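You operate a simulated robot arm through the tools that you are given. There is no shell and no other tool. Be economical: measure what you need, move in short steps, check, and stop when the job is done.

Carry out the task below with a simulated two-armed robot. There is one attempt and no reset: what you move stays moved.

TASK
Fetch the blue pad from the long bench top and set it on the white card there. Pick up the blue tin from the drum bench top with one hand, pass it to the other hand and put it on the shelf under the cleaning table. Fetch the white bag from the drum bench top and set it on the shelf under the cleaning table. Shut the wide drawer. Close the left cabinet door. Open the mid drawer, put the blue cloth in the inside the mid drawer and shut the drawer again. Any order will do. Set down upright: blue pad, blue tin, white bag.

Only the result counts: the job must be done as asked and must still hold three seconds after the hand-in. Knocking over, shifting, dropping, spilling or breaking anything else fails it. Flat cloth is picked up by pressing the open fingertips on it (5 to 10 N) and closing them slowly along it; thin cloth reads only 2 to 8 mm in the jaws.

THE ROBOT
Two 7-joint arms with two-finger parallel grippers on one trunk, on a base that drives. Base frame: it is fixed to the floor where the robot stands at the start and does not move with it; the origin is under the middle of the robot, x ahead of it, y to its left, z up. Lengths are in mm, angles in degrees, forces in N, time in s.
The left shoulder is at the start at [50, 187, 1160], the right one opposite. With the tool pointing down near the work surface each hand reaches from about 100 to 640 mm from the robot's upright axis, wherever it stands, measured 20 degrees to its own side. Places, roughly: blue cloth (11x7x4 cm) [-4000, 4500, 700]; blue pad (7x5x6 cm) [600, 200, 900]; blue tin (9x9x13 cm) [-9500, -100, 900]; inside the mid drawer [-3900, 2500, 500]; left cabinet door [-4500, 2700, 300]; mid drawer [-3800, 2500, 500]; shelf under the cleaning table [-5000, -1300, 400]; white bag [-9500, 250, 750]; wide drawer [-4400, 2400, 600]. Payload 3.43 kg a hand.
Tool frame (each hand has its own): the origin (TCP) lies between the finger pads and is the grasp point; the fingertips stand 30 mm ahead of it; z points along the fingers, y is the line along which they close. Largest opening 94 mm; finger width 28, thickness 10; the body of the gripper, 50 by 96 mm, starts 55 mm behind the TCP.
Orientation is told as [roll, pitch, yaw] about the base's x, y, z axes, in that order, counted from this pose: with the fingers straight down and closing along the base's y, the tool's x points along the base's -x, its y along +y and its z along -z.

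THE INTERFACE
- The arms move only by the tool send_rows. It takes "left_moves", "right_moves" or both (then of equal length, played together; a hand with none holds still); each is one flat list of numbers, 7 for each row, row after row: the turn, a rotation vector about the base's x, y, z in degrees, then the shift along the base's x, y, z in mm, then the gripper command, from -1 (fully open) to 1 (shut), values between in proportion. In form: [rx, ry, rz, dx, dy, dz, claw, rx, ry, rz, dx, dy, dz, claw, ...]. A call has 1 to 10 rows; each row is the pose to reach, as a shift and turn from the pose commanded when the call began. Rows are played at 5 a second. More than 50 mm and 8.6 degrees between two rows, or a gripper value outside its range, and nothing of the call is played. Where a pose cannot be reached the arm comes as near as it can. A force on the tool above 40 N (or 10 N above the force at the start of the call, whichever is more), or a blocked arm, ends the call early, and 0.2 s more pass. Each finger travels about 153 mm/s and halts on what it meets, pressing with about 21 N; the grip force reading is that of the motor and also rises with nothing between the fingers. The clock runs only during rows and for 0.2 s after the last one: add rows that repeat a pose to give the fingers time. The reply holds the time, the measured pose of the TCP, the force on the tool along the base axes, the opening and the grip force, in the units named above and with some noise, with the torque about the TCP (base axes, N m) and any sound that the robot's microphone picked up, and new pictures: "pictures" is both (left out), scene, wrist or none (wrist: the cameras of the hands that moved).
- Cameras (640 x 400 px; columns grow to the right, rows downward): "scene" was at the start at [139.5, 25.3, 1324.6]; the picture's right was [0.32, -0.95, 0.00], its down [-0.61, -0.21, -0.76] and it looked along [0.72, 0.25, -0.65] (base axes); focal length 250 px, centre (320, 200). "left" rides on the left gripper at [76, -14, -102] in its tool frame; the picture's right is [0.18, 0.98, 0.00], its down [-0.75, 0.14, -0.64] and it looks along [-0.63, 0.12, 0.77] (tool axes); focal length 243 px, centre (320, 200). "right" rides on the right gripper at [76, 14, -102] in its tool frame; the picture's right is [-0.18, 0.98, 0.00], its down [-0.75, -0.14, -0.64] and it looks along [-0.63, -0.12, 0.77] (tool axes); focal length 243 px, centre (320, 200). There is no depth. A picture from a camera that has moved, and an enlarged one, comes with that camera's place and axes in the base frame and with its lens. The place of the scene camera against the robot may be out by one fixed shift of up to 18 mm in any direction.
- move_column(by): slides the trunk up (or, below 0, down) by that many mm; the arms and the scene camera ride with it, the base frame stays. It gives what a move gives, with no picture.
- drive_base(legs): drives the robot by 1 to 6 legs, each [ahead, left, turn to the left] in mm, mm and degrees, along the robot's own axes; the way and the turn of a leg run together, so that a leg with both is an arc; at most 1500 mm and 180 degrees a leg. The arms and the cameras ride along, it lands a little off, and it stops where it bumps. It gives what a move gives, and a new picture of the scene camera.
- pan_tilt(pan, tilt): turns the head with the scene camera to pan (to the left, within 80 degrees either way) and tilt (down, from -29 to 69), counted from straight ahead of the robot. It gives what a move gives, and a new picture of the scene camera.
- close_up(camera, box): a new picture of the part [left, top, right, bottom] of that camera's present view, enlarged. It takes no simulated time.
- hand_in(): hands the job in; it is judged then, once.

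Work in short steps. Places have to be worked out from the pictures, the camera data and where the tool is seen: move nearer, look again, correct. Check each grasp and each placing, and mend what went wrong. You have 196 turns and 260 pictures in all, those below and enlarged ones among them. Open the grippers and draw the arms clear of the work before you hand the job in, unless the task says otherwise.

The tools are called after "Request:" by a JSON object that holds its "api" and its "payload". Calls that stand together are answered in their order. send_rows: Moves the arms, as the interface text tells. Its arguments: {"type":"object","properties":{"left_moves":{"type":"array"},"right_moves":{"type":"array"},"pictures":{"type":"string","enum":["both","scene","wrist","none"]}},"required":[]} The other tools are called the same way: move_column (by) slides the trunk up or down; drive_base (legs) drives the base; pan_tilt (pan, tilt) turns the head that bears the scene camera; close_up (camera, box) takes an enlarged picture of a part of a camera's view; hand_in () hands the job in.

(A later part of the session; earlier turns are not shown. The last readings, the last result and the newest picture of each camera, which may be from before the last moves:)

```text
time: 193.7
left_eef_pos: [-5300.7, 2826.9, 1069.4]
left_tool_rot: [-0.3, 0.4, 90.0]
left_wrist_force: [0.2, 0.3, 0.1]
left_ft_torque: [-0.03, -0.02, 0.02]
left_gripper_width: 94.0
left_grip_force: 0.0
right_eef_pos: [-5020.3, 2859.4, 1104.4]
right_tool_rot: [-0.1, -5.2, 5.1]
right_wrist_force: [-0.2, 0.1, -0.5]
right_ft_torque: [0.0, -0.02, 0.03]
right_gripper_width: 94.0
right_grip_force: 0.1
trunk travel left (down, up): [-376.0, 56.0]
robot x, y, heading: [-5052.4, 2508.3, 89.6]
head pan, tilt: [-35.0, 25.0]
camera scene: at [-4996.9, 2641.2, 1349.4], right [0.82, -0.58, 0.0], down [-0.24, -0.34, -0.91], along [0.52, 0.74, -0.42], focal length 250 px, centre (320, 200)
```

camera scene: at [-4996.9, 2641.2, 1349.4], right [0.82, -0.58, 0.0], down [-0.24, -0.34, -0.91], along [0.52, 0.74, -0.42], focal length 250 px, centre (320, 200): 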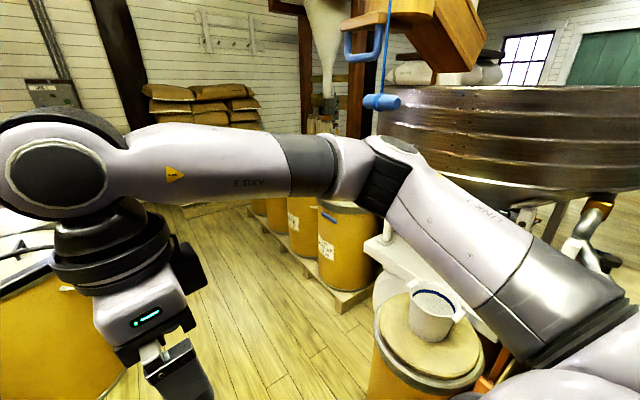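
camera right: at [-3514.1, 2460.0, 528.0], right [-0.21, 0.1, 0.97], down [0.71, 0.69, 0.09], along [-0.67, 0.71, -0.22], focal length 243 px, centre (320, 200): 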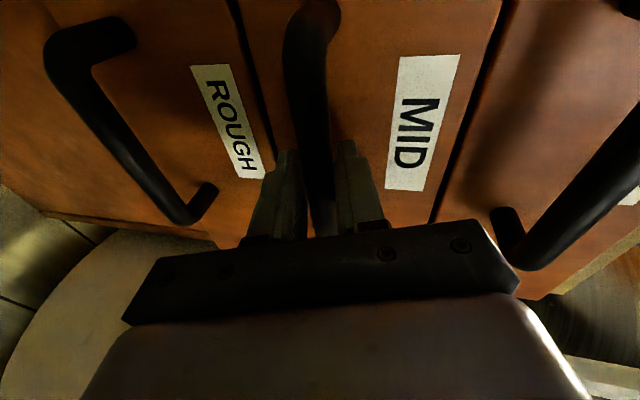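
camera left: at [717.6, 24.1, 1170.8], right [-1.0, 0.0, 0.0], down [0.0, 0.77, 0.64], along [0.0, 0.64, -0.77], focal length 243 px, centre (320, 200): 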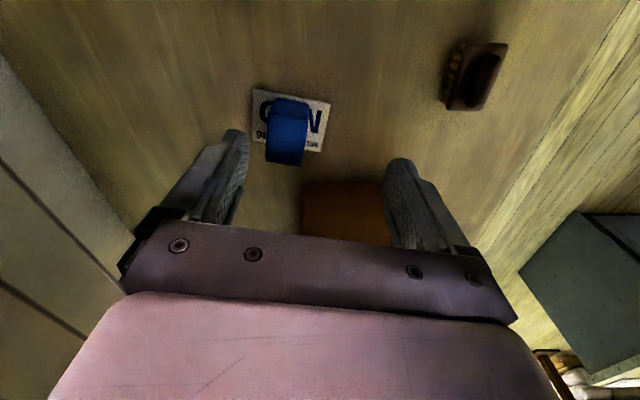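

Drums stand on a pallet (west edge x≈-4240) and the cloth should be on one. I drive up the aisle to y≈4350 and turn east.

Request:
{"api": "drive_base", "payload": {"legs": [[600, 0, 0.2], [500, -260, 0], [600, 0, 0]]}}

Request:
{"api": "pan_tilt", "payload": {"pan": -60, "tilt": 30}}

```text
time: 202.8
left_eef_pos: [-5077.0, 4500.9, 1069.5]
left_tool_rot: [-0.3, 0.4, 91.6]
left_wrist_force: [-0.3, 0.2, -0.2]
left_ft_torque: [-0.01, 0.02, 0.0]
left_gripper_width: 94.3
left_grip_force: 0.0
right_eef_pos: [-4797.3, 4542.2, 1105.4]
right_tool_rot: [-0.1, -5.1, 6.8]
right_wrist_force: [0.2, 0.1, 0.7]
right_ft_torque: [-0.01, 0.0, 0.01]
right_gripper_width: 93.7
right_grip_force: 0.0
trunk travel left (down, up): [-376.0, 56.0]
robot x, y, heading: [-4820.3, 4186.2, 91.2]
head pan, tilt: [-35.0, 25.0]
camera scene: at [-4767.8, 4324.1, 1349.3], right [0.83, -0.55, 0.0], down [-0.23, -0.35, -0.91], along [0.5, 0.75, -0.42], focal length 250 px, centre (320, 200)
```

scene: 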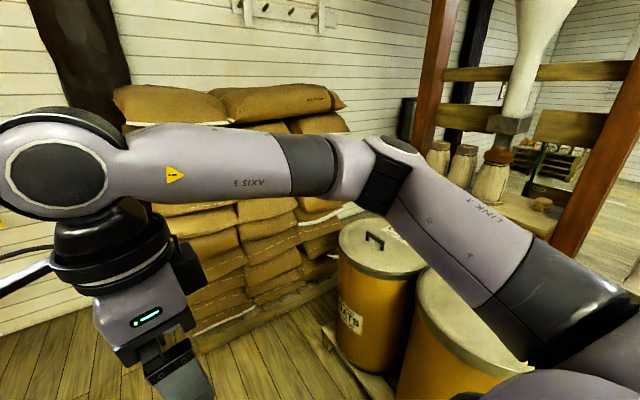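

```text
time: 203.7
left_eef_pos: [-5077.6, 4500.8, 1068.3]
left_tool_rot: [-0.1, 0.3, 91.6]
left_wrist_force: [-0.3, -1.0, 0.0]
left_ft_torque: [0.03, 0.02, 0.01]
left_gripper_width: 94.4
left_grip_force: 0.1
right_eef_pos: [-4797.8, 4541.5, 1105.4]
right_tool_rot: [-0.1, -5.2, 6.7]
right_wrist_force: [0.0, 0.6, 0.1]
right_ft_torque: [0.01, 0.01, 0.01]
right_gripper_width: 94.0
right_grip_force: 0.1
trunk travel left (down, up): [-376.0, 56.0]
robot x, y, heading: [-4819.0, 4191.3, 91.4]
head pan, tilt: [-60.0, 30.0]
camera scene: at [-4741.7, 4294.2, 1341.4], right [0.52, -0.85, 0.0], down [-0.43, -0.26, -0.87], along [0.74, 0.45, -0.5], focal length 250 px, centre (320, 200)
```

scene: 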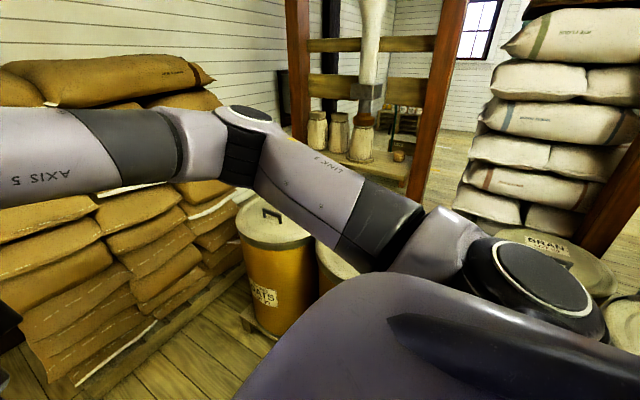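

I turn to face the drums (east).

Request:
{"api": "drive_base", "payload": {"legs": [[0, 0, -91]]}}

Request:
{"api": "pan_tilt", "payload": {"pan": 0, "tilt": 35}}

```text
time: 208.1
left_eef_pos: [-4496.7, 4435.5, 1068.7]
left_tool_rot: [-0.2, 0.3, -0.8]
left_wrist_force: [-1.0, -0.4, -0.1]
left_ft_torque: [0.02, -0.01, 0.0]
left_gripper_width: 94.1
left_grip_force: 0.1
right_eef_pos: [-4469.1, 4154.9, 1104.4]
right_tool_rot: [-0.1, -5.3, -85.6]
right_wrist_force: [0.6, 0.3, 0.3]
right_ft_torque: [0.0, -0.01, 0.03]
right_gripper_width: 94.2
right_grip_force: 0.1
trunk travel left (down, up): [-376.0, 56.0]
robot x, y, heading: [-4820.4, 4192.9, -1.0]
head pan, tilt: [-60.0, 30.0]
camera scene: at [-4715.5, 4108.4, 1341.4], right [-0.88, -0.48, 0.0], down [-0.24, 0.44, -0.87], along [0.42, -0.76, -0.5], focal length 250 px, centre (320, 200)
```

scene: 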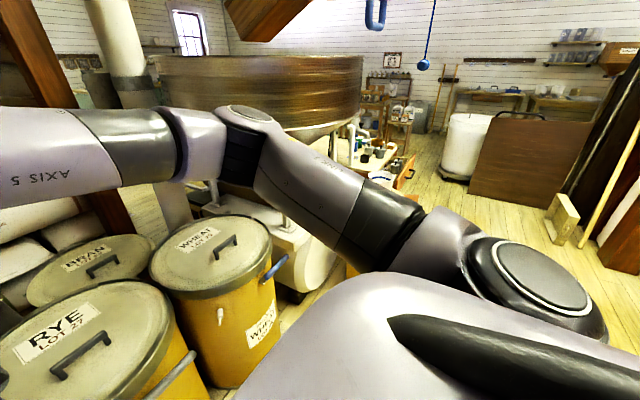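

```text
time: 209.3
left_eef_pos: [-4499.3, 4435.7, 1068.7]
left_tool_rot: [-0.3, 0.3, -0.8]
left_wrist_force: [0.2, 0.7, -0.4]
left_ft_torque: [0.01, -0.04, 0.04]
left_gripper_width: 93.8
left_grip_force: 0.0
right_eef_pos: [-4469.4, 4155.4, 1104.9]
right_tool_rot: [0.0, -5.2, -85.7]
right_wrist_force: [-0.2, -0.1, -0.2]
right_ft_torque: [-0.01, 0.0, -0.02]
right_gripper_width: 94.1
right_grip_force: 0.0
trunk travel left (down, up): [-376.0, 56.0]
robot x, y, heading: [-4818.6, 4195.2, -1.0]
head pan, tilt: [0.0, 35.0]
camera scene: at [-4671.1, 4185.9, 1333.6], right [-0.02, -1.0, 0.0], down [-0.57, 0.01, -0.82], along [0.82, -0.02, -0.57], focal length 250 px, centre (320, 200)
```

scene: 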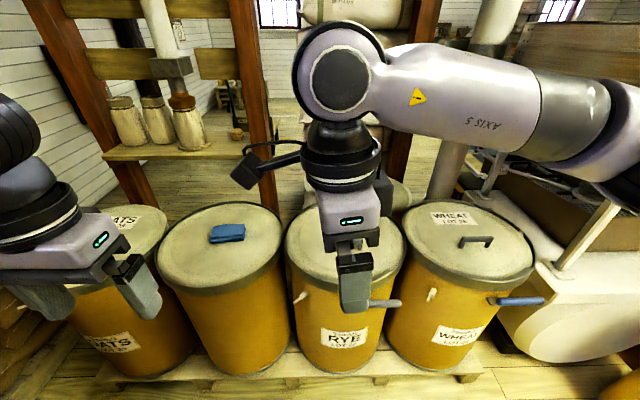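

The blue cloth lies folded on the second drum lid, ≈ (-3963, 4514, 700). I move the base closer, lower the trunk 150, and swing the left hand with yaw 90.

Request:
{"api": "drive_base", "payload": {"legs": [[205, 110, 1]]}}

Request:
{"api": "move_column", "payload": {"by": -130}}

Request:
{"api": "send_rows", "payload": {"left_moves": [0, 0, 8.5, 25, 5, 0, -1, 0, 0, 17, 50, 10, 0, -1, 0, 0, 25.5, 75, 15, 0, -1, 0, 0, 34, 100, 20, 0, -1, 0, 0, 42.5, 125, 20, 0, -1, 0, 0, 51, 150, 20, 0, -1, 0, 0, 59.5, 175, 20, 0, -1, 0, 0, 68, 200, 20, 0, -1, 0, 0, 76.5, 225, 20, 0, -1, 0, 0, 85, 240, 20, 0, -1], "pictures": "both"}}

```text
time: 211.1
left_eef_pos: [-4302.8, 4550.5, 1068.2]
left_tool_rot: [-0.1, 0.3, 0.2]
left_wrist_force: [-0.5, -0.1, -0.1]
left_ft_torque: [0.0, 0.04, -0.01]
left_gripper_width: 93.8
left_grip_force: 0.1
right_eef_pos: [-4268.4, 4269.9, 1105.1]
right_tool_rot: [-0.1, -5.2, -84.5]
right_wrist_force: [1.0, 0.8, -0.4]
right_ft_torque: [-0.03, 0.0, 0.01]
right_gripper_width: 94.0
right_grip_force: 0.0
trunk travel left (down, up): [-376.0, 56.0]
robot x, y, heading: [-4619.9, 4299.3, 0.1]
head pan, tilt: [0.0, 35.0]
camera scene: at [-4470.2, 4296.9, 1333.5], right [0.0, -1.0, 0.0], down [-0.57, 0.0, -0.82], along [0.82, 0.0, -0.57], focal length 250 px, centre (320, 200)
```

scene: 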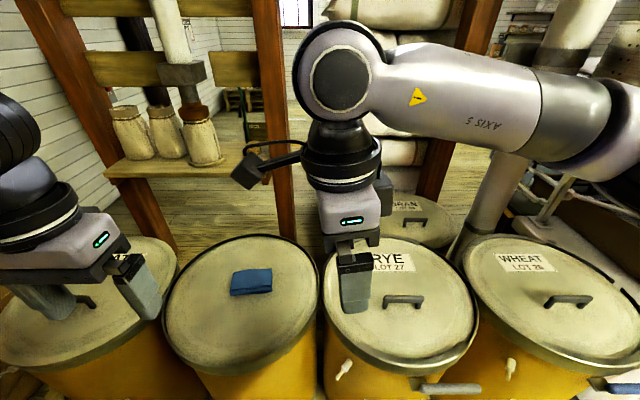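

```text
time: 212.7
left_eef_pos: [-4303.2, 4548.6, 938.7]
left_tool_rot: [-0.2, 0.4, 0.4]
left_wrist_force: [-0.1, 0.6, 0.2]
left_ft_torque: [0.03, 0.02, -0.01]
left_gripper_width: 93.9
left_grip_force: 0.0
right_eef_pos: [-4269.1, 4269.7, 974.1]
right_tool_rot: [-0.1, -5.1, -84.5]
right_wrist_force: [-0.1, -0.5, -1.0]
right_ft_torque: [0.02, 0.0, 0.02]
right_gripper_width: 94.0
right_grip_force: 0.2
trunk travel left (down, up): [-246.0, 186.0]
robot x, y, heading: [-4618.8, 4299.0, -0.3]
head pan, tilt: [0.0, 35.0]
```

```text
time: 214.8
left_eef_pos: [-4062.8, 4568.4, 941.3]
left_tool_rot: [-0.2, 0.3, 85.4]
left_wrist_force: [-0.3, -0.1, 0.4]
left_ft_torque: [0.02, 0.02, -0.01]
left_gripper_width: 93.9
left_grip_force: 0.1
right_eef_pos: [-4269.1, 4268.8, 975.5]
right_tool_rot: [-0.1, -5.1, -84.6]
right_wrist_force: [-0.2, 0.7, -0.5]
right_ft_torque: [0.0, 0.01, 0.01]
right_gripper_width: 93.8
right_grip_force: 0.0
trunk travel left (down, up): [-246.0, 186.0]
robot x, y, heading: [-4618.7, 4299.5, 0.2]
head pan, tilt: [0.0, 35.0]
camera scene: at [-4470.7, 4296.5, 1203.6], right [0.0, -1.0, 0.0], down [-0.57, 0.0, -0.82], along [0.82, 0.0, -0.57], focal length 250 px, centre (320, 200)
camera left: at [-4054.6, 4492.5, 1044.2], right [-0.99, -0.1, 0.0], down [-0.08, 0.77, 0.64], along [-0.07, 0.63, -0.77], focal length 243 px, centre (320, 200)
```

scene: 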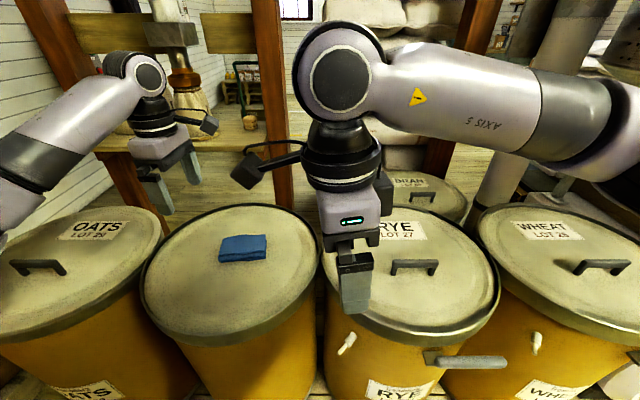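
left: 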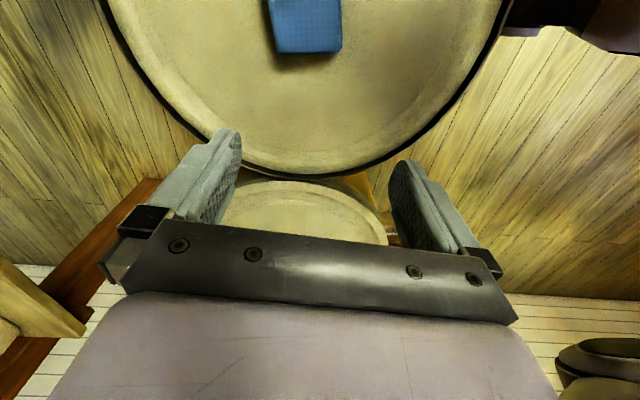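

Triangulation puts the cloth at ≈ (-4047, 4480), top z≈770. I move the hand above it at z≈870 to check.

Request:
{"api": "send_rows", "payload": {"left_moves": [0, 0, 4, 6, -40, -10, -1, 0, 0, 8, 12, -88, -30, -1, 0, 0, 8, 16, -88, -70, -1], "pictures": "wrist"}}

```text
refused: row 2 steps farther than a row can; nothing moved
```

Request:
{"api": "send_rows", "payload": {"left_moves": [0, 0, 4, 6, -40, -10, -1, 0, 0, 8, 12, -80, -25, -1, 0, 0, 8, 16, -88, -50, -1, 0, 0, 8, 16, -88, -70, -1], "pictures": "wrist"}}

```text
time: 215.8
left_eef_pos: [-4046.0, 4481.3, 870.2]
left_tool_rot: [-0.3, 0.3, 93.3]
left_wrist_force: [0.2, 0.3, 0.5]
left_ft_torque: [-0.03, 0.02, 0.01]
left_gripper_width: 94.0
left_grip_force: 0.1
right_eef_pos: [-4269.3, 4270.4, 973.9]
right_tool_rot: [0.0, -5.3, -84.5]
right_wrist_force: [-0.4, -0.8, -0.2]
right_ft_torque: [-0.01, -0.01, 0.05]
right_gripper_width: 94.1
right_grip_force: 0.1
trunk travel left (down, up): [-246.0, 186.0]
robot x, y, heading: [-4617.0, 4301.3, -0.2]
head pan, tilt: [0.0, 35.0]
camera left: at [-4027.2, 4406.0, 973.3], right [-0.97, -0.24, 0.0], down [-0.19, 0.75, 0.64], along [-0.15, 0.62, -0.77], focal length 243 px, centre (320, 200)
```

left: 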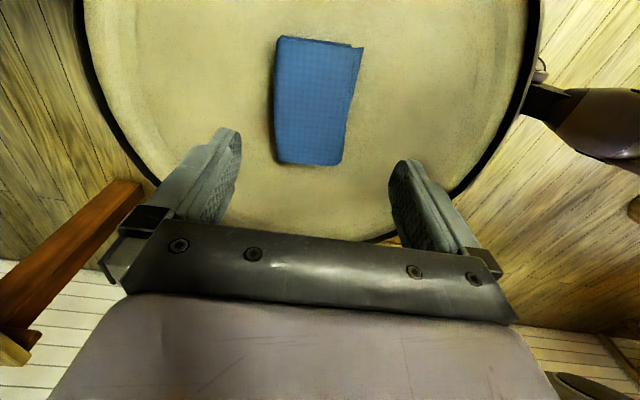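

The hand is centred within ~8 mm. I correct and step down until the fingertips lightly touch the lid.

Request:
{"api": "send_rows", "payload": {"left_moves": [0, 0, 0, 7, -7, -25, -1, 0, 0, 0, 7, -7, -50, -1, 0, 0, 0, 7, -7, -70, -1, 0, 0, 0, 7, -7, -76, -1, 0, 0, 0, 7, -7, -82, -1, 0, 0, 0, 7, -7, -82, -1], "pictures": "wrist"}}

```text
time: 217.2
left_eef_pos: [-4039.0, 4474.4, 786.5]
left_tool_rot: [-0.2, 0.2, 93.3]
left_wrist_force: [0.4, 0.3, 0.3]
left_ft_torque: [0.0, -0.02, 0.02]
left_gripper_width: 94.0
left_grip_force: 0.1
right_eef_pos: [-4269.1, 4269.9, 974.8]
right_tool_rot: [-0.1, -5.1, -84.6]
right_wrist_force: [-0.8, 1.2, 0.7]
right_ft_torque: [0.0, 0.02, 0.04]
right_gripper_width: 93.7
right_grip_force: 0.0
trunk travel left (down, up): [-246.0, 186.0]
robot x, y, heading: [-4618.7, 4299.7, -0.3]
head pan, tilt: [0.0, 35.0]
camera left: at [-4020.5, 4400.0, 889.3], right [-0.97, -0.24, 0.0], down [-0.19, 0.75, 0.64], along [-0.15, 0.62, -0.77], focal length 243 px, centre (320, 200)
```

left: 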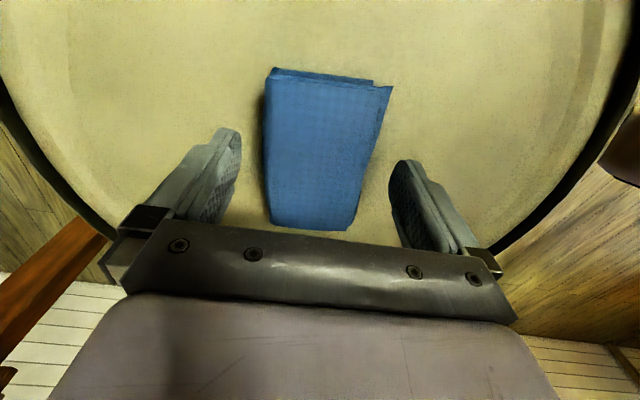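

Still above; continue in 5 mm steps until contact.

Request:
{"api": "send_rows", "payload": {"left_moves": [0, 0, 0, 0, 2, -5, -1, 0, 0, 0, 0, 2, -10, -1, 0, 0, 0, 0, 2, -15, -1, 0, 0, 0, 0, 2, -20, -1, 0, 0, 0, 0, 2, -25, -1, 0, 0, 0, 0, 2, -25, -1], "pictures": "wrist"}}

```text
time: 218.7
left_eef_pos: [-4039.6, 4477.5, 763.4]
left_tool_rot: [-0.2, 0.3, 93.2]
left_wrist_force: [-0.2, 0.0, 0.4]
left_ft_torque: [-0.02, -0.01, -0.01]
left_gripper_width: 93.9
left_grip_force: 0.0
right_eef_pos: [-4268.6, 4270.4, 974.7]
right_tool_rot: [-0.1, -5.3, -84.5]
right_wrist_force: [0.6, 0.0, 0.2]
right_ft_torque: [-0.02, -0.01, 0.02]
right_gripper_width: 93.9
right_grip_force: 0.1
trunk travel left (down, up): [-246.0, 186.0]
robot x, y, heading: [-4618.7, 4298.8, -0.2]
head pan, tilt: [0.0, 35.0]
camera left: at [-4020.9, 4402.5, 866.2], right [-0.97, -0.24, 0.0], down [-0.19, 0.75, 0.64], along [-0.15, 0.62, -0.77], focal length 243 px, centre (320, 200)
```

left: 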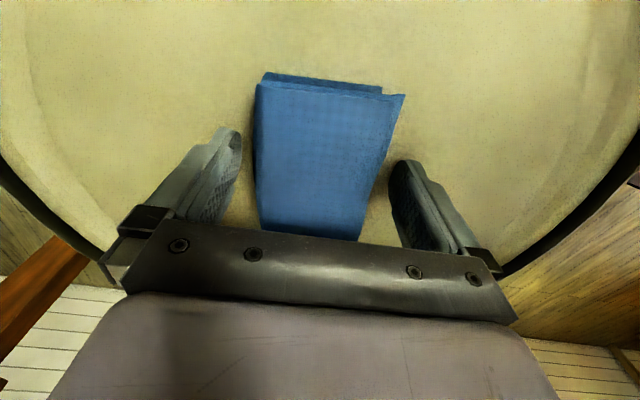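

Continue down.

Request:
{"api": "send_rows", "payload": {"left_moves": [0, 0, 0, -2, 0, -5, -1, 0, 0, 0, -2, 0, -10, -1, 0, 0, 0, -2, 0, -14, -1, 0, 0, 0, -2, 0, -18, -1, 0, 0, 0, -2, 0, -22, -1, 0, 0, 0, -2, 0, -26, -1, 0, 0, 0, -2, 0, -26, -1], "pictures": "wrist"}}

```text
time: 219.3
left_eef_pos: [-4040.5, 4477.7, 761.3]
left_tool_rot: [-1.0, 0.3, 93.2]
left_wrist_force: [-6.7, 0.4, 14.1]
left_ft_torque: [0.16, 1.03, -0.04]
left_gripper_width: 93.7
left_grip_force: 0.0
right_eef_pos: [-4268.7, 4269.3, 975.2]
right_tool_rot: [0.0, -5.2, -84.5]
right_wrist_force: [-0.5, 1.1, -0.3]
right_ft_torque: [-0.01, 0.0, 0.02]
right_gripper_width: 94.2
right_grip_force: 0.1
trunk travel left (down, up): [-246.0, 186.0]
robot x, y, heading: [-4619.2, 4299.4, 0.0]
head pan, tilt: [0.0, 35.0]
stopped in row 3 (left hand): the force on the tool passed its limit (the readings are from after the stop); the commanded pose is now the measured one
camera left: at [-4023.1, 4402.4, 866.4], right [-0.97, -0.24, -0.02], down [-0.19, 0.75, 0.64], along [-0.14, 0.62, -0.77], focal length 243 px, centre (320, 200)
```

left: 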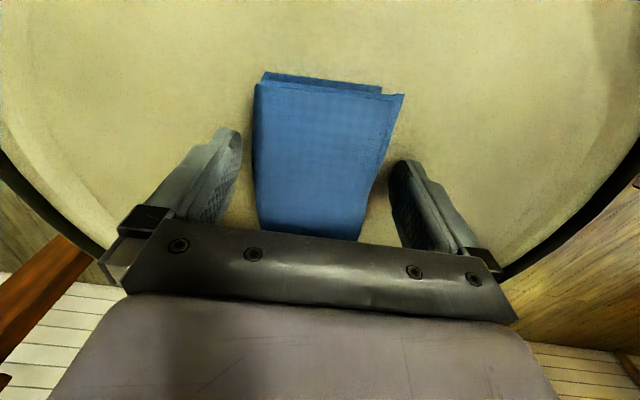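

Lid contact at TCP z≈761. I raise 2 mm and close slowly around the cloth.

Request:
{"api": "send_rows", "payload": {"left_moves": [0, 0, 0, 0, 0, 2, -0.6, 0, 0, 0, 0, 0, 2, -0.3, 0, 0, 0, 0, 0, 2, 0, 0, 0, 0, 0, 0, 2, 0.3, 0, 0, 0, 0, 0, 2, 0.6, 0, 0, 0, 0, 0, 2, 0.8, 0, 0, 0, 0, 0, 2, 1, 0, 0, 0, 0, 0, 2, 1], "pictures": "wrist"}}

```text
time: 221.1
left_eef_pos: [-4039.3, 4477.9, 761.9]
left_tool_rot: [-0.9, 0.4, 93.2]
left_wrist_force: [-2.5, -2.5, 4.5]
left_ft_torque: [-0.01, 0.26, 0.18]
left_gripper_width: 73.0
left_grip_force: 20.5
right_eef_pos: [-4268.9, 4269.1, 975.1]
right_tool_rot: [0.0, -5.3, -84.5]
right_wrist_force: [0.2, 0.7, -0.2]
right_ft_torque: [0.02, -0.02, -0.02]
right_gripper_width: 94.2
right_grip_force: 0.0
trunk travel left (down, up): [-246.0, 186.0]
robot x, y, heading: [-4619.8, 4301.2, -0.2]
head pan, tilt: [0.0, 35.0]
camera left: at [-4022.2, 4402.4, 866.2], right [-0.97, -0.24, -0.01], down [-0.19, 0.75, 0.64], along [-0.14, 0.62, -0.77], focal length 243 px, centre (320, 200)
```

left: 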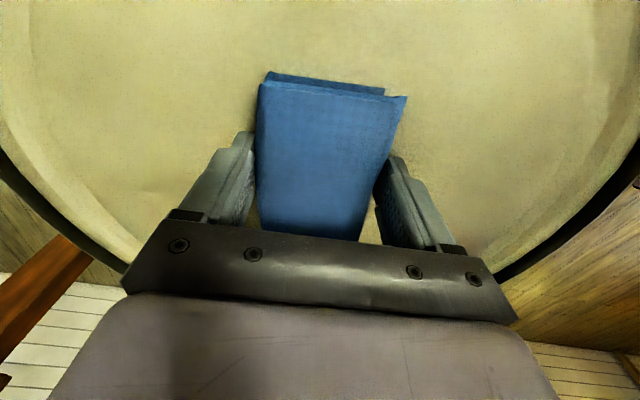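

Width 73 mm with 20 N: the folded cloth is held like a block. I lift and check.

Request:
{"api": "send_rows", "payload": {"left_moves": [0, 0, 0, 0, 0, 20, 1, 0, 0, 0, 0, 0, 50, 1, 0, 0, 0, 0, 0, 90, 1, 0, 0, 0, -20, 0, 130, 1, 0, 0, 0, -50, 0, 160, 1], "pictures": "both"}}

```text
time: 222.3
left_eef_pos: [-4091.4, 4477.1, 920.6]
left_tool_rot: [-0.8, 0.3, 93.3]
left_wrist_force: [0.0, -0.6, -1.1]
left_ft_torque: [-0.04, -0.01, -0.02]
left_gripper_width: 72.8
left_grip_force: 20.9
right_eef_pos: [-4270.2, 4270.1, 974.7]
right_tool_rot: [0.0, -5.2, -84.4]
right_wrist_force: [0.7, 0.1, 0.6]
right_ft_torque: [0.01, 0.0, 0.01]
right_gripper_width: 94.0
right_grip_force: 0.0
trunk travel left (down, up): [-246.0, 186.0]
robot x, y, heading: [-4620.0, 4300.0, 0.2]
head pan, tilt: [0.0, 35.0]
camera scene: at [-4471.0, 4296.7, 1203.6], right [0.0, -1.0, 0.0], down [-0.57, 0.0, -0.82], along [0.82, 0.0, -0.57], focal length 250 px, centre (320, 200)
camera left: at [-4074.0, 4401.9, 1023.6], right [-0.97, -0.24, -0.01], down [-0.19, 0.75, 0.64], along [-0.14, 0.62, -0.77], focal length 243 px, centre (320, 200)
```

scene: 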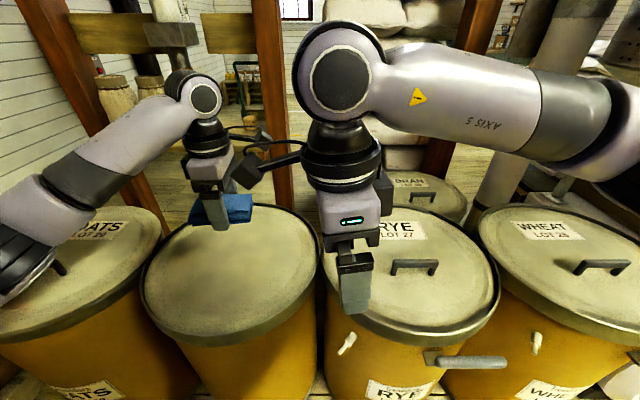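
left: 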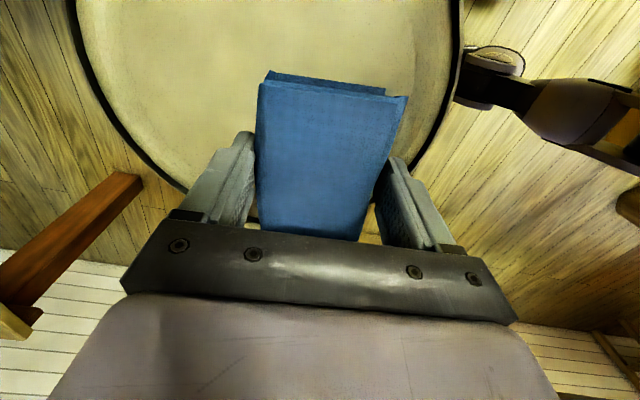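

Cloth held. I bring the left hand in to a travel pose, raise the trunk, and drive back to the chest's west side.

Request:
{"api": "send_rows", "payload": {"left_moves": [0, 0, 0, -30, 10, 20, 1, 0, 0, 0, -65, 20, 30, 1, 0, 0, 0, -100, 35, 30, 1, 0, 0, 0, -135, 50, 30, 1, 0, 0, 0, -170, 65, 30, 1], "pictures": "none"}}

Request:
{"api": "move_column", "payload": {"by": 100}}

Request:
{"api": "drive_base", "payload": {"legs": [[-230, 0, 0], [0, 0, -90]]}}

Request:
{"api": "pan_tilt", "payload": {"pan": 10, "tilt": 30}}

```text
time: 223.5
left_eef_pos: [-4261.0, 4542.7, 952.5]
left_tool_rot: [-0.8, 0.3, 93.3]
left_wrist_force: [0.6, 0.7, -0.4]
left_ft_torque: [-0.02, 0.03, 0.01]
left_gripper_width: 72.7
left_grip_force: 21.2
right_eef_pos: [-4269.0, 4269.3, 975.5]
right_tool_rot: [-0.1, -5.2, -84.5]
right_wrist_force: [-0.5, 0.1, -0.4]
right_ft_torque: [0.0, 0.05, 0.04]
right_gripper_width: 93.9
right_grip_force: 0.1
trunk travel left (down, up): [-246.0, 186.0]
robot x, y, heading: [-4615.6, 4298.1, -0.1]
head pan, tilt: [0.0, 35.0]
```

```text
time: 224.8
left_eef_pos: [-4259.2, 4542.1, 1051.7]
left_tool_rot: [-0.7, 0.3, 93.1]
left_wrist_force: [0.3, 0.4, 0.2]
left_ft_torque: [0.05, 0.0, 0.0]
left_gripper_width: 72.6
left_grip_force: 20.7
right_eef_pos: [-4268.3, 4270.0, 1075.6]
right_tool_rot: [-0.1, -5.2, -84.5]
right_wrist_force: [-0.1, 0.2, 0.5]
right_ft_torque: [-0.01, 0.01, -0.02]
right_gripper_width: 93.9
right_grip_force: 0.2
trunk travel left (down, up): [-346.0, 86.0]
robot x, y, heading: [-4617.0, 4295.8, -0.2]
head pan, tilt: [0.0, 35.0]
```

```text
time: 230.4
left_eef_pos: [-4608.7, 3943.3, 1054.6]
left_tool_rot: [-0.9, 0.4, 3.7]
left_wrist_force: [-0.7, 0.7, -0.3]
left_ft_torque: [-0.02, -0.01, 0.0]
left_gripper_width: 72.0
left_grip_force: 21.1
right_eef_pos: [-4879.9, 3949.0, 1074.1]
right_tool_rot: [0.0, -5.2, -173.8]
right_wrist_force: [0.3, -0.3, 0.2]
right_ft_torque: [0.0, 0.01, 0.01]
right_gripper_width: 94.2
right_grip_force: 0.0
trunk travel left (down, up): [-346.0, 86.0]
robot x, y, heading: [-4852.5, 4298.5, -89.5]
head pan, tilt: [0.0, 35.0]
camera scene: at [-4852.0, 4150.0, 1303.6], right [-1.0, -0.01, 0.0], down [-0.01, 0.57, -0.82], along [0.01, -0.82, -0.57], focal length 250 px, centre (320, 200)
```

scene: 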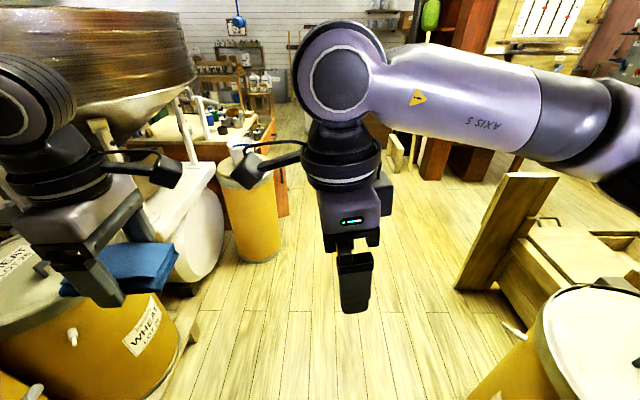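

```text
time: 231.1
left_eef_pos: [-4607.5, 3943.0, 1052.7]
left_tool_rot: [-0.8, 0.3, 3.7]
left_wrist_force: [0.9, -0.1, -0.7]
left_ft_torque: [0.02, -0.01, -0.03]
left_gripper_width: 72.0
left_grip_force: 20.8
right_eef_pos: [-4879.2, 3949.9, 1074.2]
right_tool_rot: [-0.1, -5.2, -173.9]
right_wrist_force: [0.6, -0.7, -0.5]
right_ft_torque: [0.02, -0.01, 0.01]
right_gripper_width: 94.1
right_grip_force: 0.1
trunk travel left (down, up): [-346.0, 86.0]
robot x, y, heading: [-4857.1, 4296.3, -89.5]
head pan, tilt: [10.0, 30.0]
camera scene: at [-4836.3, 4149.2, 1311.4], right [-0.98, -0.18, 0.0], down [-0.09, 0.49, -0.87], along [0.16, -0.85, -0.5], focal length 250 px, centre (320, 200)
```

scene: 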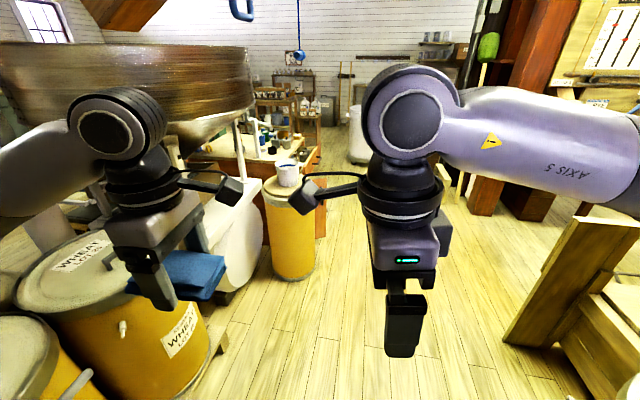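

I drive back down the aisle to y≈2500 and then face the chest's west side.

Request:
{"api": "drive_base", "payload": {"legs": [[700, 0, 0], [600, 220, 0], [500, 80, 0]]}}

```text
time: 236.8
left_eef_pos: [-4571.3, 3016.8, 1068.1]
left_tool_rot: [-2.1, -2.0, 4.3]
left_wrist_force: [-0.5, -0.2, -0.5]
left_ft_torque: [-0.03, -0.01, 0.0]
left_gripper_width: 71.6
left_grip_force: 20.7
right_eef_pos: [-4845.9, 3021.5, 1082.8]
right_tool_rot: [1.2, -3.7, -173.8]
right_wrist_force: [0.0, -0.7, -0.2]
right_ft_torque: [0.0, -0.01, -0.06]
right_gripper_width: 94.1
right_grip_force: 0.1
trunk travel left (down, up): [-346.0, 86.0]
robot x, y, heading: [-4798.0, 3354.7, -89.0]
head pan, tilt: [10.0, 30.0]
stopped in leg 2: the robot was blocked; the commanded pose is now the measured one
camera scene: at [-4810.6, 3225.8, 1316.4], right [-0.98, -0.19, -0.03], down [-0.07, 0.47, -0.88], along [0.18, -0.86, -0.48], focal length 250 px, centre (320, 200)
```

scene: 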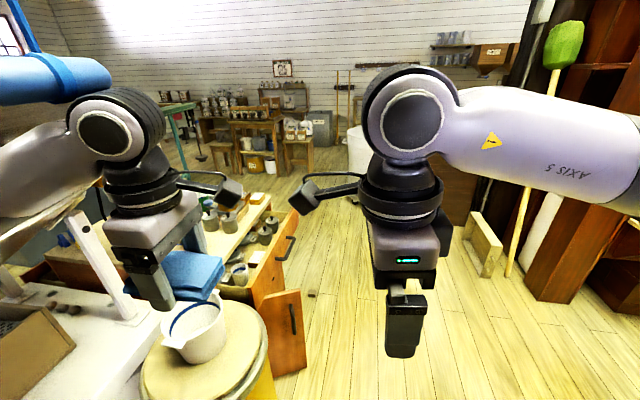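

Wrong sign—I drifted left into the mill side. I strafe right (west) first.

Request:
{"api": "drive_base", "payload": {"legs": [[0, -280, 0]]}}

```text
time: 238.8
left_eef_pos: [-4829.4, 2994.7, 1050.2]
left_tool_rot: [-0.3, -0.1, 3.9]
left_wrist_force: [0.3, 0.4, -1.1]
left_ft_torque: [-0.01, 0.0, -0.02]
left_gripper_width: 72.0
left_grip_force: 20.7
right_eef_pos: [-5104.0, 2999.8, 1075.8]
right_tool_rot: [-0.2, -5.2, -174.1]
right_wrist_force: [0.8, 0.3, 0.1]
right_ft_torque: [0.0, -0.02, 0.01]
right_gripper_width: 93.9
right_grip_force: 0.0
trunk travel left (down, up): [-346.0, 86.0]
robot x, y, heading: [-5078.6, 3347.6, -89.3]
head pan, tilt: [10.0, 30.0]
camera scene: at [-5059.9, 3200.3, 1311.4], right [-0.98, -0.18, 0.0], down [-0.09, 0.49, -0.87], along [0.16, -0.85, -0.5], focal length 250 px, centre (320, 200)
```

scene: 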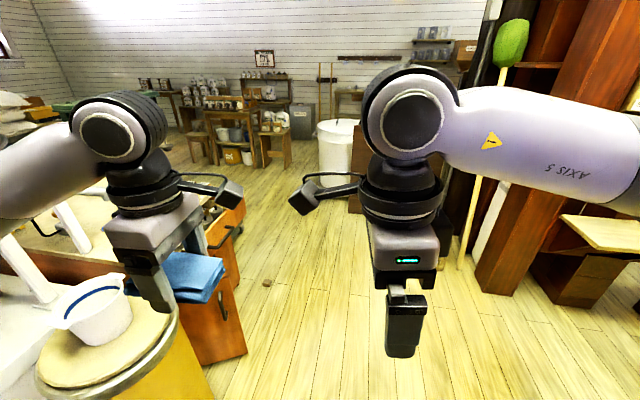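

Now clear. I go ahead to y≈2550, slightly further west, and turn to face the chest (east).

Request:
{"api": "drive_base", "payload": {"legs": [[780, -90, 0], [0, 0, 89.5]]}}

Request:
{"api": "pan_tilt", "payload": {"pan": 0, "tilt": 35}}

```text
time: 246.9
left_eef_pos: [-4808.4, 2819.3, 1049.5]
left_tool_rot: [-0.2, -0.3, 95.8]
left_wrist_force: [-0.8, 0.3, 0.1]
left_ft_torque: [0.04, 0.02, 0.02]
left_gripper_width: 71.8
left_grip_force: 20.6
right_eef_pos: [-4805.4, 2544.1, 1073.9]
right_tool_rot: [-0.1, -5.2, -82.2]
right_wrist_force: [-0.7, -0.3, 0.0]
right_ft_torque: [0.04, 0.02, -0.02]
right_gripper_width: 94.1
right_grip_force: 0.1
trunk travel left (down, up): [-346.0, 86.0]
robot x, y, heading: [-5153.2, 2558.1, 2.4]
head pan, tilt: [10.0, 30.0]
camera scene: at [-5007.4, 2578.5, 1311.4], right [0.21, -0.98, 0.0], down [-0.49, -0.11, -0.87], along [0.85, 0.19, -0.5], focal length 250 px, centre (320, 200)
```

scene: 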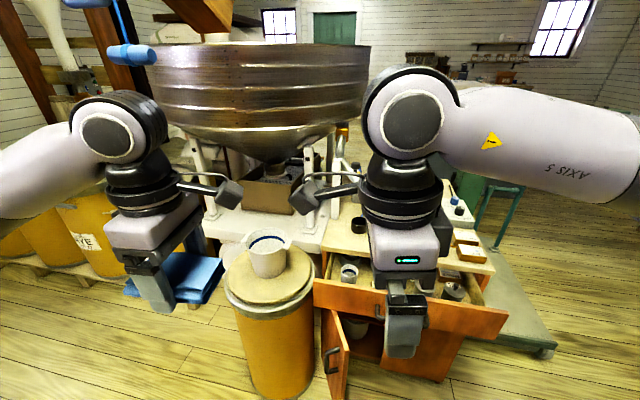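

```text
time: 247.6
left_eef_pos: [-4807.6, 2819.1, 1050.0]
left_tool_rot: [-0.2, -0.2, 95.8]
left_wrist_force: [0.1, -0.1, -1.0]
left_ft_torque: [0.0, 0.01, 0.0]
left_gripper_width: 71.8
left_grip_force: 20.9
right_eef_pos: [-4803.9, 2545.2, 1075.1]
right_tool_rot: [-0.1, -5.1, -82.2]
right_wrist_force: [0.3, 0.3, 0.4]
right_ft_torque: [0.02, 0.01, -0.03]
right_gripper_width: 94.1
right_grip_force: 0.0
trunk travel left (down, up): [-346.0, 86.0]
robot x, y, heading: [-5155.2, 2557.4, 2.6]
head pan, tilt: [0.0, 35.0]
camera scene: at [-5007.7, 2562.8, 1303.6], right [0.04, -1.0, 0.0], down [-0.57, -0.02, -0.82], along [0.82, 0.03, -0.57], focal length 250 px, centre (320, 200)
```

scene: 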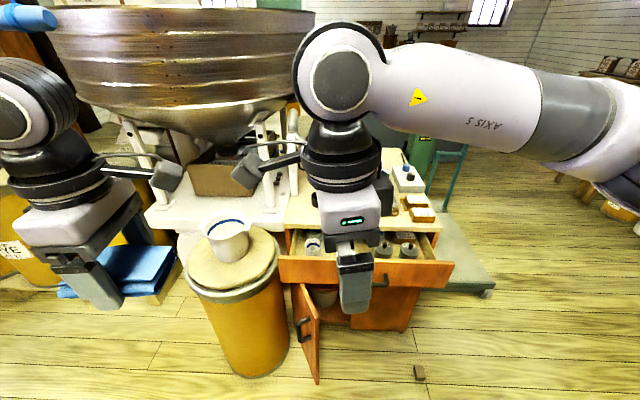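

The wide drawer (front x≈-4440, y 2123–2725, z≈600) and the left door stand open. I lower the trunk, and lift the left hand (cloth) so it stays clear of the cup on the drum.

Request:
{"api": "send_rows", "payload": {"left_moves": [0, 0, 0, -15, 10, 35, 1, 0, 0, 0, -30, 20, 70, 1, 0, 0, 0, -45, 30, 105, 1, 0, 0, 0, -60, 40, 140, 1, 0, 0, 0, -60, 40, 180, 1], "right_moves": [0, -8, 0, 20, 0, 0, 0, 0, -16, 0, 40, 0, 0, 1, 0, -24, 0, 60, 0, 0, 1, 0, -32, 0, 80, 0, 0, 1, 0, -40, 0, 100, 0, 0, 1], "pictures": "none"}}

Request:
{"api": "move_column", "payload": {"by": -260}}

Request:
{"api": "close_up", "payload": {"camera": "scene", "box": [0, 0, 640, 400]}}

```text
time: 248.8
left_eef_pos: [-4866.2, 2857.3, 1231.3]
left_tool_rot: [-0.3, -0.2, 95.8]
left_wrist_force: [0.2, 0.3, -0.3]
left_ft_torque: [0.01, 0.04, 0.0]
left_gripper_width: 71.8
left_grip_force: 20.5
right_eef_pos: [-4703.7, 2541.9, 1075.6]
right_tool_rot: [40.2, -9.0, -87.3]
right_wrist_force: [0.1, 0.1, 0.7]
right_ft_torque: [-0.03, -0.05, 0.02]
right_gripper_width: 0.0
right_grip_force: 21.4
trunk travel left (down, up): [-346.0, 86.0]
robot x, y, heading: [-5157.3, 2560.7, 2.2]
head pan, tilt: [0.0, 35.0]
```

```text
time: 251.5
left_eef_pos: [-4864.8, 2857.7, 971.7]
left_tool_rot: [-0.3, -0.2, 95.9]
left_wrist_force: [0.1, 0.4, -1.2]
left_ft_torque: [0.02, 0.02, 0.03]
left_gripper_width: 71.6
left_grip_force: 21.3
right_eef_pos: [-4705.0, 2541.5, 815.7]
right_tool_rot: [40.0, -9.0, -87.3]
right_wrist_force: [0.2, 0.1, 0.2]
right_ft_torque: [-0.02, 0.01, -0.01]
right_gripper_width: 0.1
right_grip_force: 21.3
trunk travel left (down, up): [-86.0, 346.0]
robot x, y, heading: [-5157.6, 2555.7, 2.7]
head pan, tilt: [0.0, 35.0]
```

```text
1.00 times, centred on (320, 200) of scene
camera zoom: at [-5007.8, 2562.7, 1043.7], right [0.04, -1.0, 0.0], down [-0.57, -0.02, -0.82], along [0.82, 0.03, -0.57], focal length 250 px, centre (320, 200)
```

zoom: 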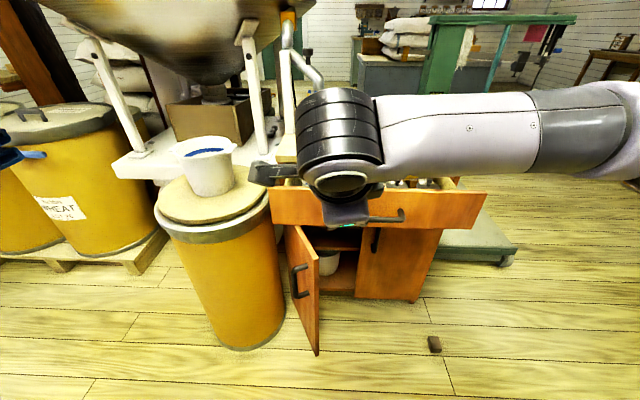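

Drawer front at x≈-4448, z 560–683, handle y≈2435. I bring the closed right fingertips to its face beside the handle (y≈2335, z≈620).

Request:
{"api": "send_rows", "payload": {"right_moves": [0, -3, 0, 0, -40, -20, 1, 0, -6, 0, 10, -80, -40, 1, 0, -9, 0, 30, -115, -60, 1, 0, -12, 0, 50, -150, -80, 1, 0, -15, 0, 70, -180, -105, 1, 0, -15, 0, 90, -200, -130, 1, 0, -15, 0, 120, -205, -155, 1, 0, -15, 0, 150, -205, -170, 1], "pictures": "scene"}}

```text
time: 253.3
left_eef_pos: [-4865.6, 2857.2, 971.8]
left_tool_rot: [-0.3, -0.3, 95.8]
left_wrist_force: [0.7, 0.0, 0.5]
left_ft_torque: [-0.04, -0.04, -0.02]
left_gripper_width: 71.8
left_grip_force: 21.0
right_eef_pos: [-4555.6, 2340.9, 648.6]
right_tool_rot: [55.3, -9.5, -89.8]
right_wrist_force: [-0.3, -0.3, 0.1]
right_ft_torque: [0.01, -0.01, 0.0]
right_gripper_width: 0.0
right_grip_force: 21.3
trunk travel left (down, up): [-86.0, 346.0]
robot x, y, heading: [-5153.0, 2558.8, 2.3]
head pan, tilt: [0.0, 35.0]
camera scene: at [-5007.8, 2562.7, 1043.6], right [0.04, -1.0, 0.0], down [-0.57, -0.02, -0.82], along [0.82, 0.03, -0.57], focal length 250 px, centre (320, 200)
```

scene: 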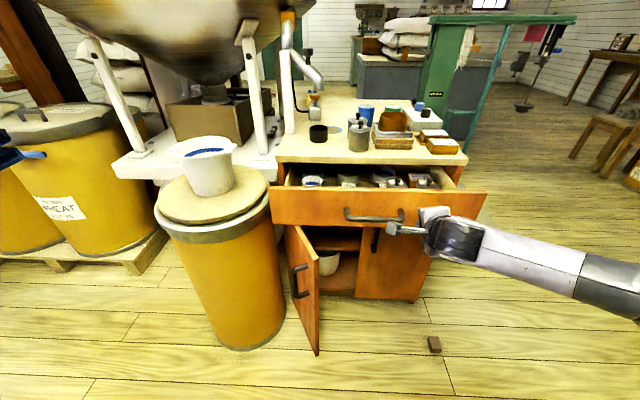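

Tip is beside the handle. I push forward with the arm.

Request:
{"api": "send_rows", "payload": {"right_moves": [0, 0, 0, 25, 0, -5, 1, 0, 0, 0, 50, 0, -10, 1, 0, 0, 0, 75, 0, -15, 1, 0, 0, 0, 95, 0, -15, 1, 0, 0, 0, 115, 0, -15, 1, 0, 0, 0, 135, 0, -15, 1, 0, 0, 0, 150, 0, -15, 1], "pictures": "scene"}}

```text
time: 254.9
left_eef_pos: [-4866.0, 2856.6, 972.2]
left_tool_rot: [-0.4, -0.2, 95.8]
left_wrist_force: [-0.3, 0.0, -0.9]
left_ft_torque: [0.04, -0.02, 0.0]
left_gripper_width: 71.7
left_grip_force: 21.3
right_eef_pos: [-4402.1, 2336.4, 631.8]
right_tool_rot: [55.3, -9.4, -89.8]
right_wrist_force: [0.3, -0.2, 0.3]
right_ft_torque: [0.03, -0.03, -0.03]
right_gripper_width: 0.0
right_grip_force: 21.0
trunk travel left (down, up): [-86.0, 346.0]
robot x, y, heading: [-5153.3, 2557.6, 2.4]
head pan, tilt: [0.0, 35.0]
camera scene: at [-5007.7, 2562.7, 1043.6], right [0.04, -1.0, 0.0], down [-0.57, -0.02, -0.82], along [0.82, 0.03, -0.57], focal length 250 px, centre (320, 200)
```

scene: 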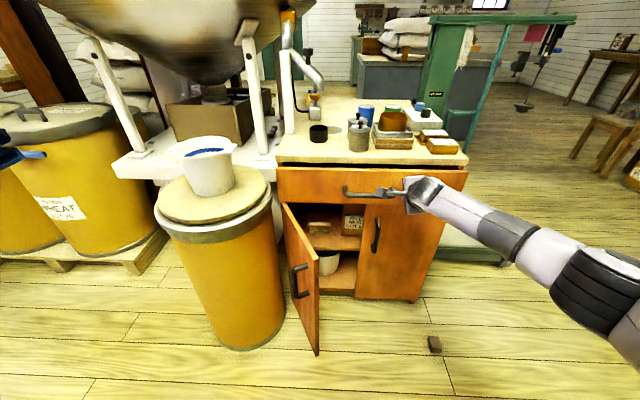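

Nearly shut; push further until resistance.

Request:
{"api": "send_rows", "payload": {"right_moves": [0, 0, 0, 12, 0, 0, 1, 0, 0, 0, 24, 0, 0, 1, 0, 0, 0, 36, 0, 0, 1, 0, 0, 0, 48, 0, 0, 1, 0, 0, 0, 60, 0, 0, 1, 0, 0, 0, 60, 0, 0, 1], "pictures": "scene"}}

Request:
{"api": "close_up", "payload": {"camera": "scene", "box": [240, 130, 520, 310]}}

```text
time: 255.6
left_eef_pos: [-4867.5, 2857.3, 973.1]
left_tool_rot: [-0.5, -0.2, 95.6]
left_wrist_force: [-0.1, 0.2, -1.3]
left_ft_torque: [0.0, 0.01, -0.01]
left_gripper_width: 71.8
left_grip_force: 20.6
right_eef_pos: [-4380.9, 2337.0, 631.0]
right_tool_rot: [54.7, -9.6, -89.9]
right_wrist_force: [-30.4, 0.0, 13.5]
right_ft_torque: [0.0, -0.08, -0.09]
right_gripper_width: 0.0
right_grip_force: 20.8
right hand out of reach, approached as far as the arm can: row 3
trunk travel left (down, up): [-86.0, 346.0]
robot x, y, heading: [-5155.6, 2559.8, 2.2]
head pan, tilt: [0.0, 35.0]
stopped in row 3 (right hand): the force on the tool passed its limit (the readings are from after the stop); the commanded pose is now the measured one
camera scene: at [-5011.2, 2562.7, 1044.4], right [0.04, -1.0, 0.0], down [-0.57, -0.02, -0.82], along [0.82, 0.03, -0.57], focal length 250 px, centre (320, 200)
```

scene: 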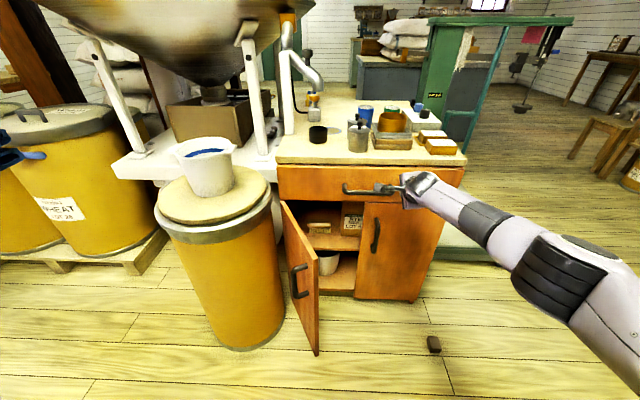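

```text
2.22 times, centred on (380, 220) of scene
camera zoom: at [-5011.2, 2562.7, 1044.4], right [0.04, -1.0, 0.0], down [-0.57, -0.02, -0.82], along [0.82, 0.03, -0.57], focal length 557 px, centre (187, 156)
```

zoom: 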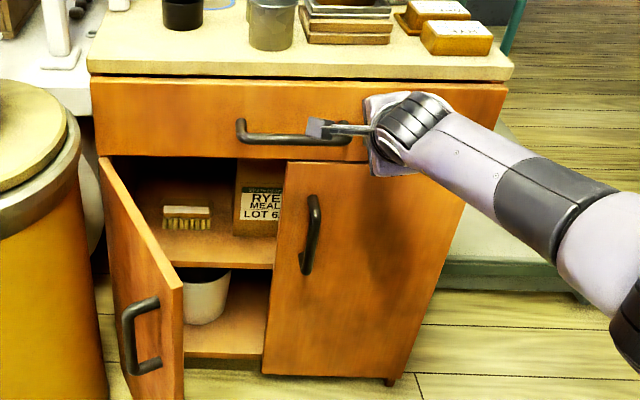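

The wide drawer is shut (30 N resistance, flush). Now I withdraw the right hand and bring it low in front of the open left door.

Request:
{"api": "send_rows", "payload": {"right_moves": [0, 0, 0, -45, 0, 0, 1, 0, 0, 0, -90, 0, 0, 1, 0, 3, 0, -135, 0, 0, 1, 0, 6, 0, -180, 20, 0, 1, 0, 9, 0, -225, 50, -10, 1, 0, 12, 0, -265, 80, -20, 1, 0, 15, 0, -300, 110, -40, 1, 0, 18, 0, -320, 140, -65, 1, 0, 20, 0, -330, 165, -95, 1, 0, 20, 0, -330, 195, -125, 1], "pictures": "none"}}

Request:
{"api": "send_rows", "payload": {"right_moves": [0, 0, 0, 0, 25, -30, 1, 0, 0, 0, 0, 50, -60, 1, 0, 0, 0, 0, 75, -90, 1, 0, 0, 0, 0, 95, -120, 1, 0, 0, 0, 0, 95, -145, 1], "pictures": "scene"}}

```text
refused: row 5 steps farther than a row can; nothing moved
```

```text
time: 255.8
left_eef_pos: [-4868.0, 2856.8, 971.1]
left_tool_rot: [-0.5, -0.2, 95.7]
left_wrist_force: [0.1, -0.3, -0.5]
left_ft_torque: [0.02, 0.02, 0.02]
left_gripper_width: 71.9
left_grip_force: 21.2
right_eef_pos: [-4381.0, 2337.5, 630.1]
right_tool_rot: [54.9, -9.2, -90.3]
right_wrist_force: [-31.5, -1.1, 15.2]
right_ft_torque: [-0.08, -0.13, 0.0]
right_gripper_width: 0.1
right_grip_force: 21.1
right hand out of reach, approached as far as the arm can: row 1
trunk travel left (down, up): [-86.0, 346.0]
robot x, y, heading: [-5155.5, 2563.6, 2.2]
head pan, tilt: [0.0, 35.0]
stopped in row 1 (right hand): the force on the tool passed its limit (the readings are from after the stop); the commanded pose is now the measured one
camera scene: at [-5011.9, 2562.4, 1044.2], right [0.04, -1.0, 0.0], down [-0.57, -0.02, -0.82], along [0.82, 0.03, -0.57], focal length 250 px, centre (320, 200)
```

scene: 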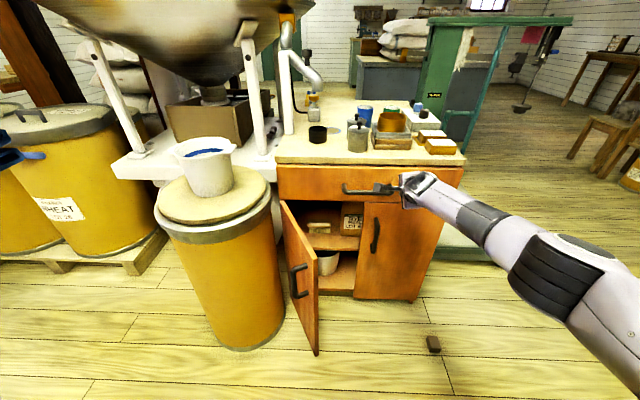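

The retreat row was too long, and the second call harmlessly stopped at once. I retreat with smaller steps.

Request:
{"api": "send_rows", "payload": {"right_moves": [0, 0, 0, -40, 0, 0, 1, 0, 0, 0, -80, 0, 0, 1, 0, 0, 0, -120, 0, 0, 1, 0, 0, 0, -160, 0, 0, 1, 0, 0, 0, -200, 0, 0, 1, 0, 4, 0, -240, 0, 0, 1, 0, 8, 0, -280, 0, 0, 1, 0, 12, 0, -320, 0, 0, 1, 0, 16, 0, -340, 30, -30, 1, 0, 20, 0, -340, 60, -60, 1], "pictures": "none"}}

```text
time: 258.0
left_eef_pos: [-4866.3, 2856.2, 971.4]
left_tool_rot: [-0.3, -0.1, 95.7]
left_wrist_force: [0.6, 0.5, -0.7]
left_ft_torque: [-0.01, -0.01, -0.02]
left_gripper_width: 71.8
left_grip_force: 21.5
right_eef_pos: [-4718.5, 2402.4, 565.0]
right_tool_rot: [34.3, -8.9, -86.9]
right_wrist_force: [0.8, 0.5, 0.8]
right_ft_torque: [-0.01, 0.01, 0.0]
right_gripper_width: 0.0
right_grip_force: 20.6
trunk travel left (down, up): [-86.0, 346.0]
robot x, y, heading: [-5157.8, 2553.9, 2.2]
head pan, tilt: [0.0, 35.0]
```

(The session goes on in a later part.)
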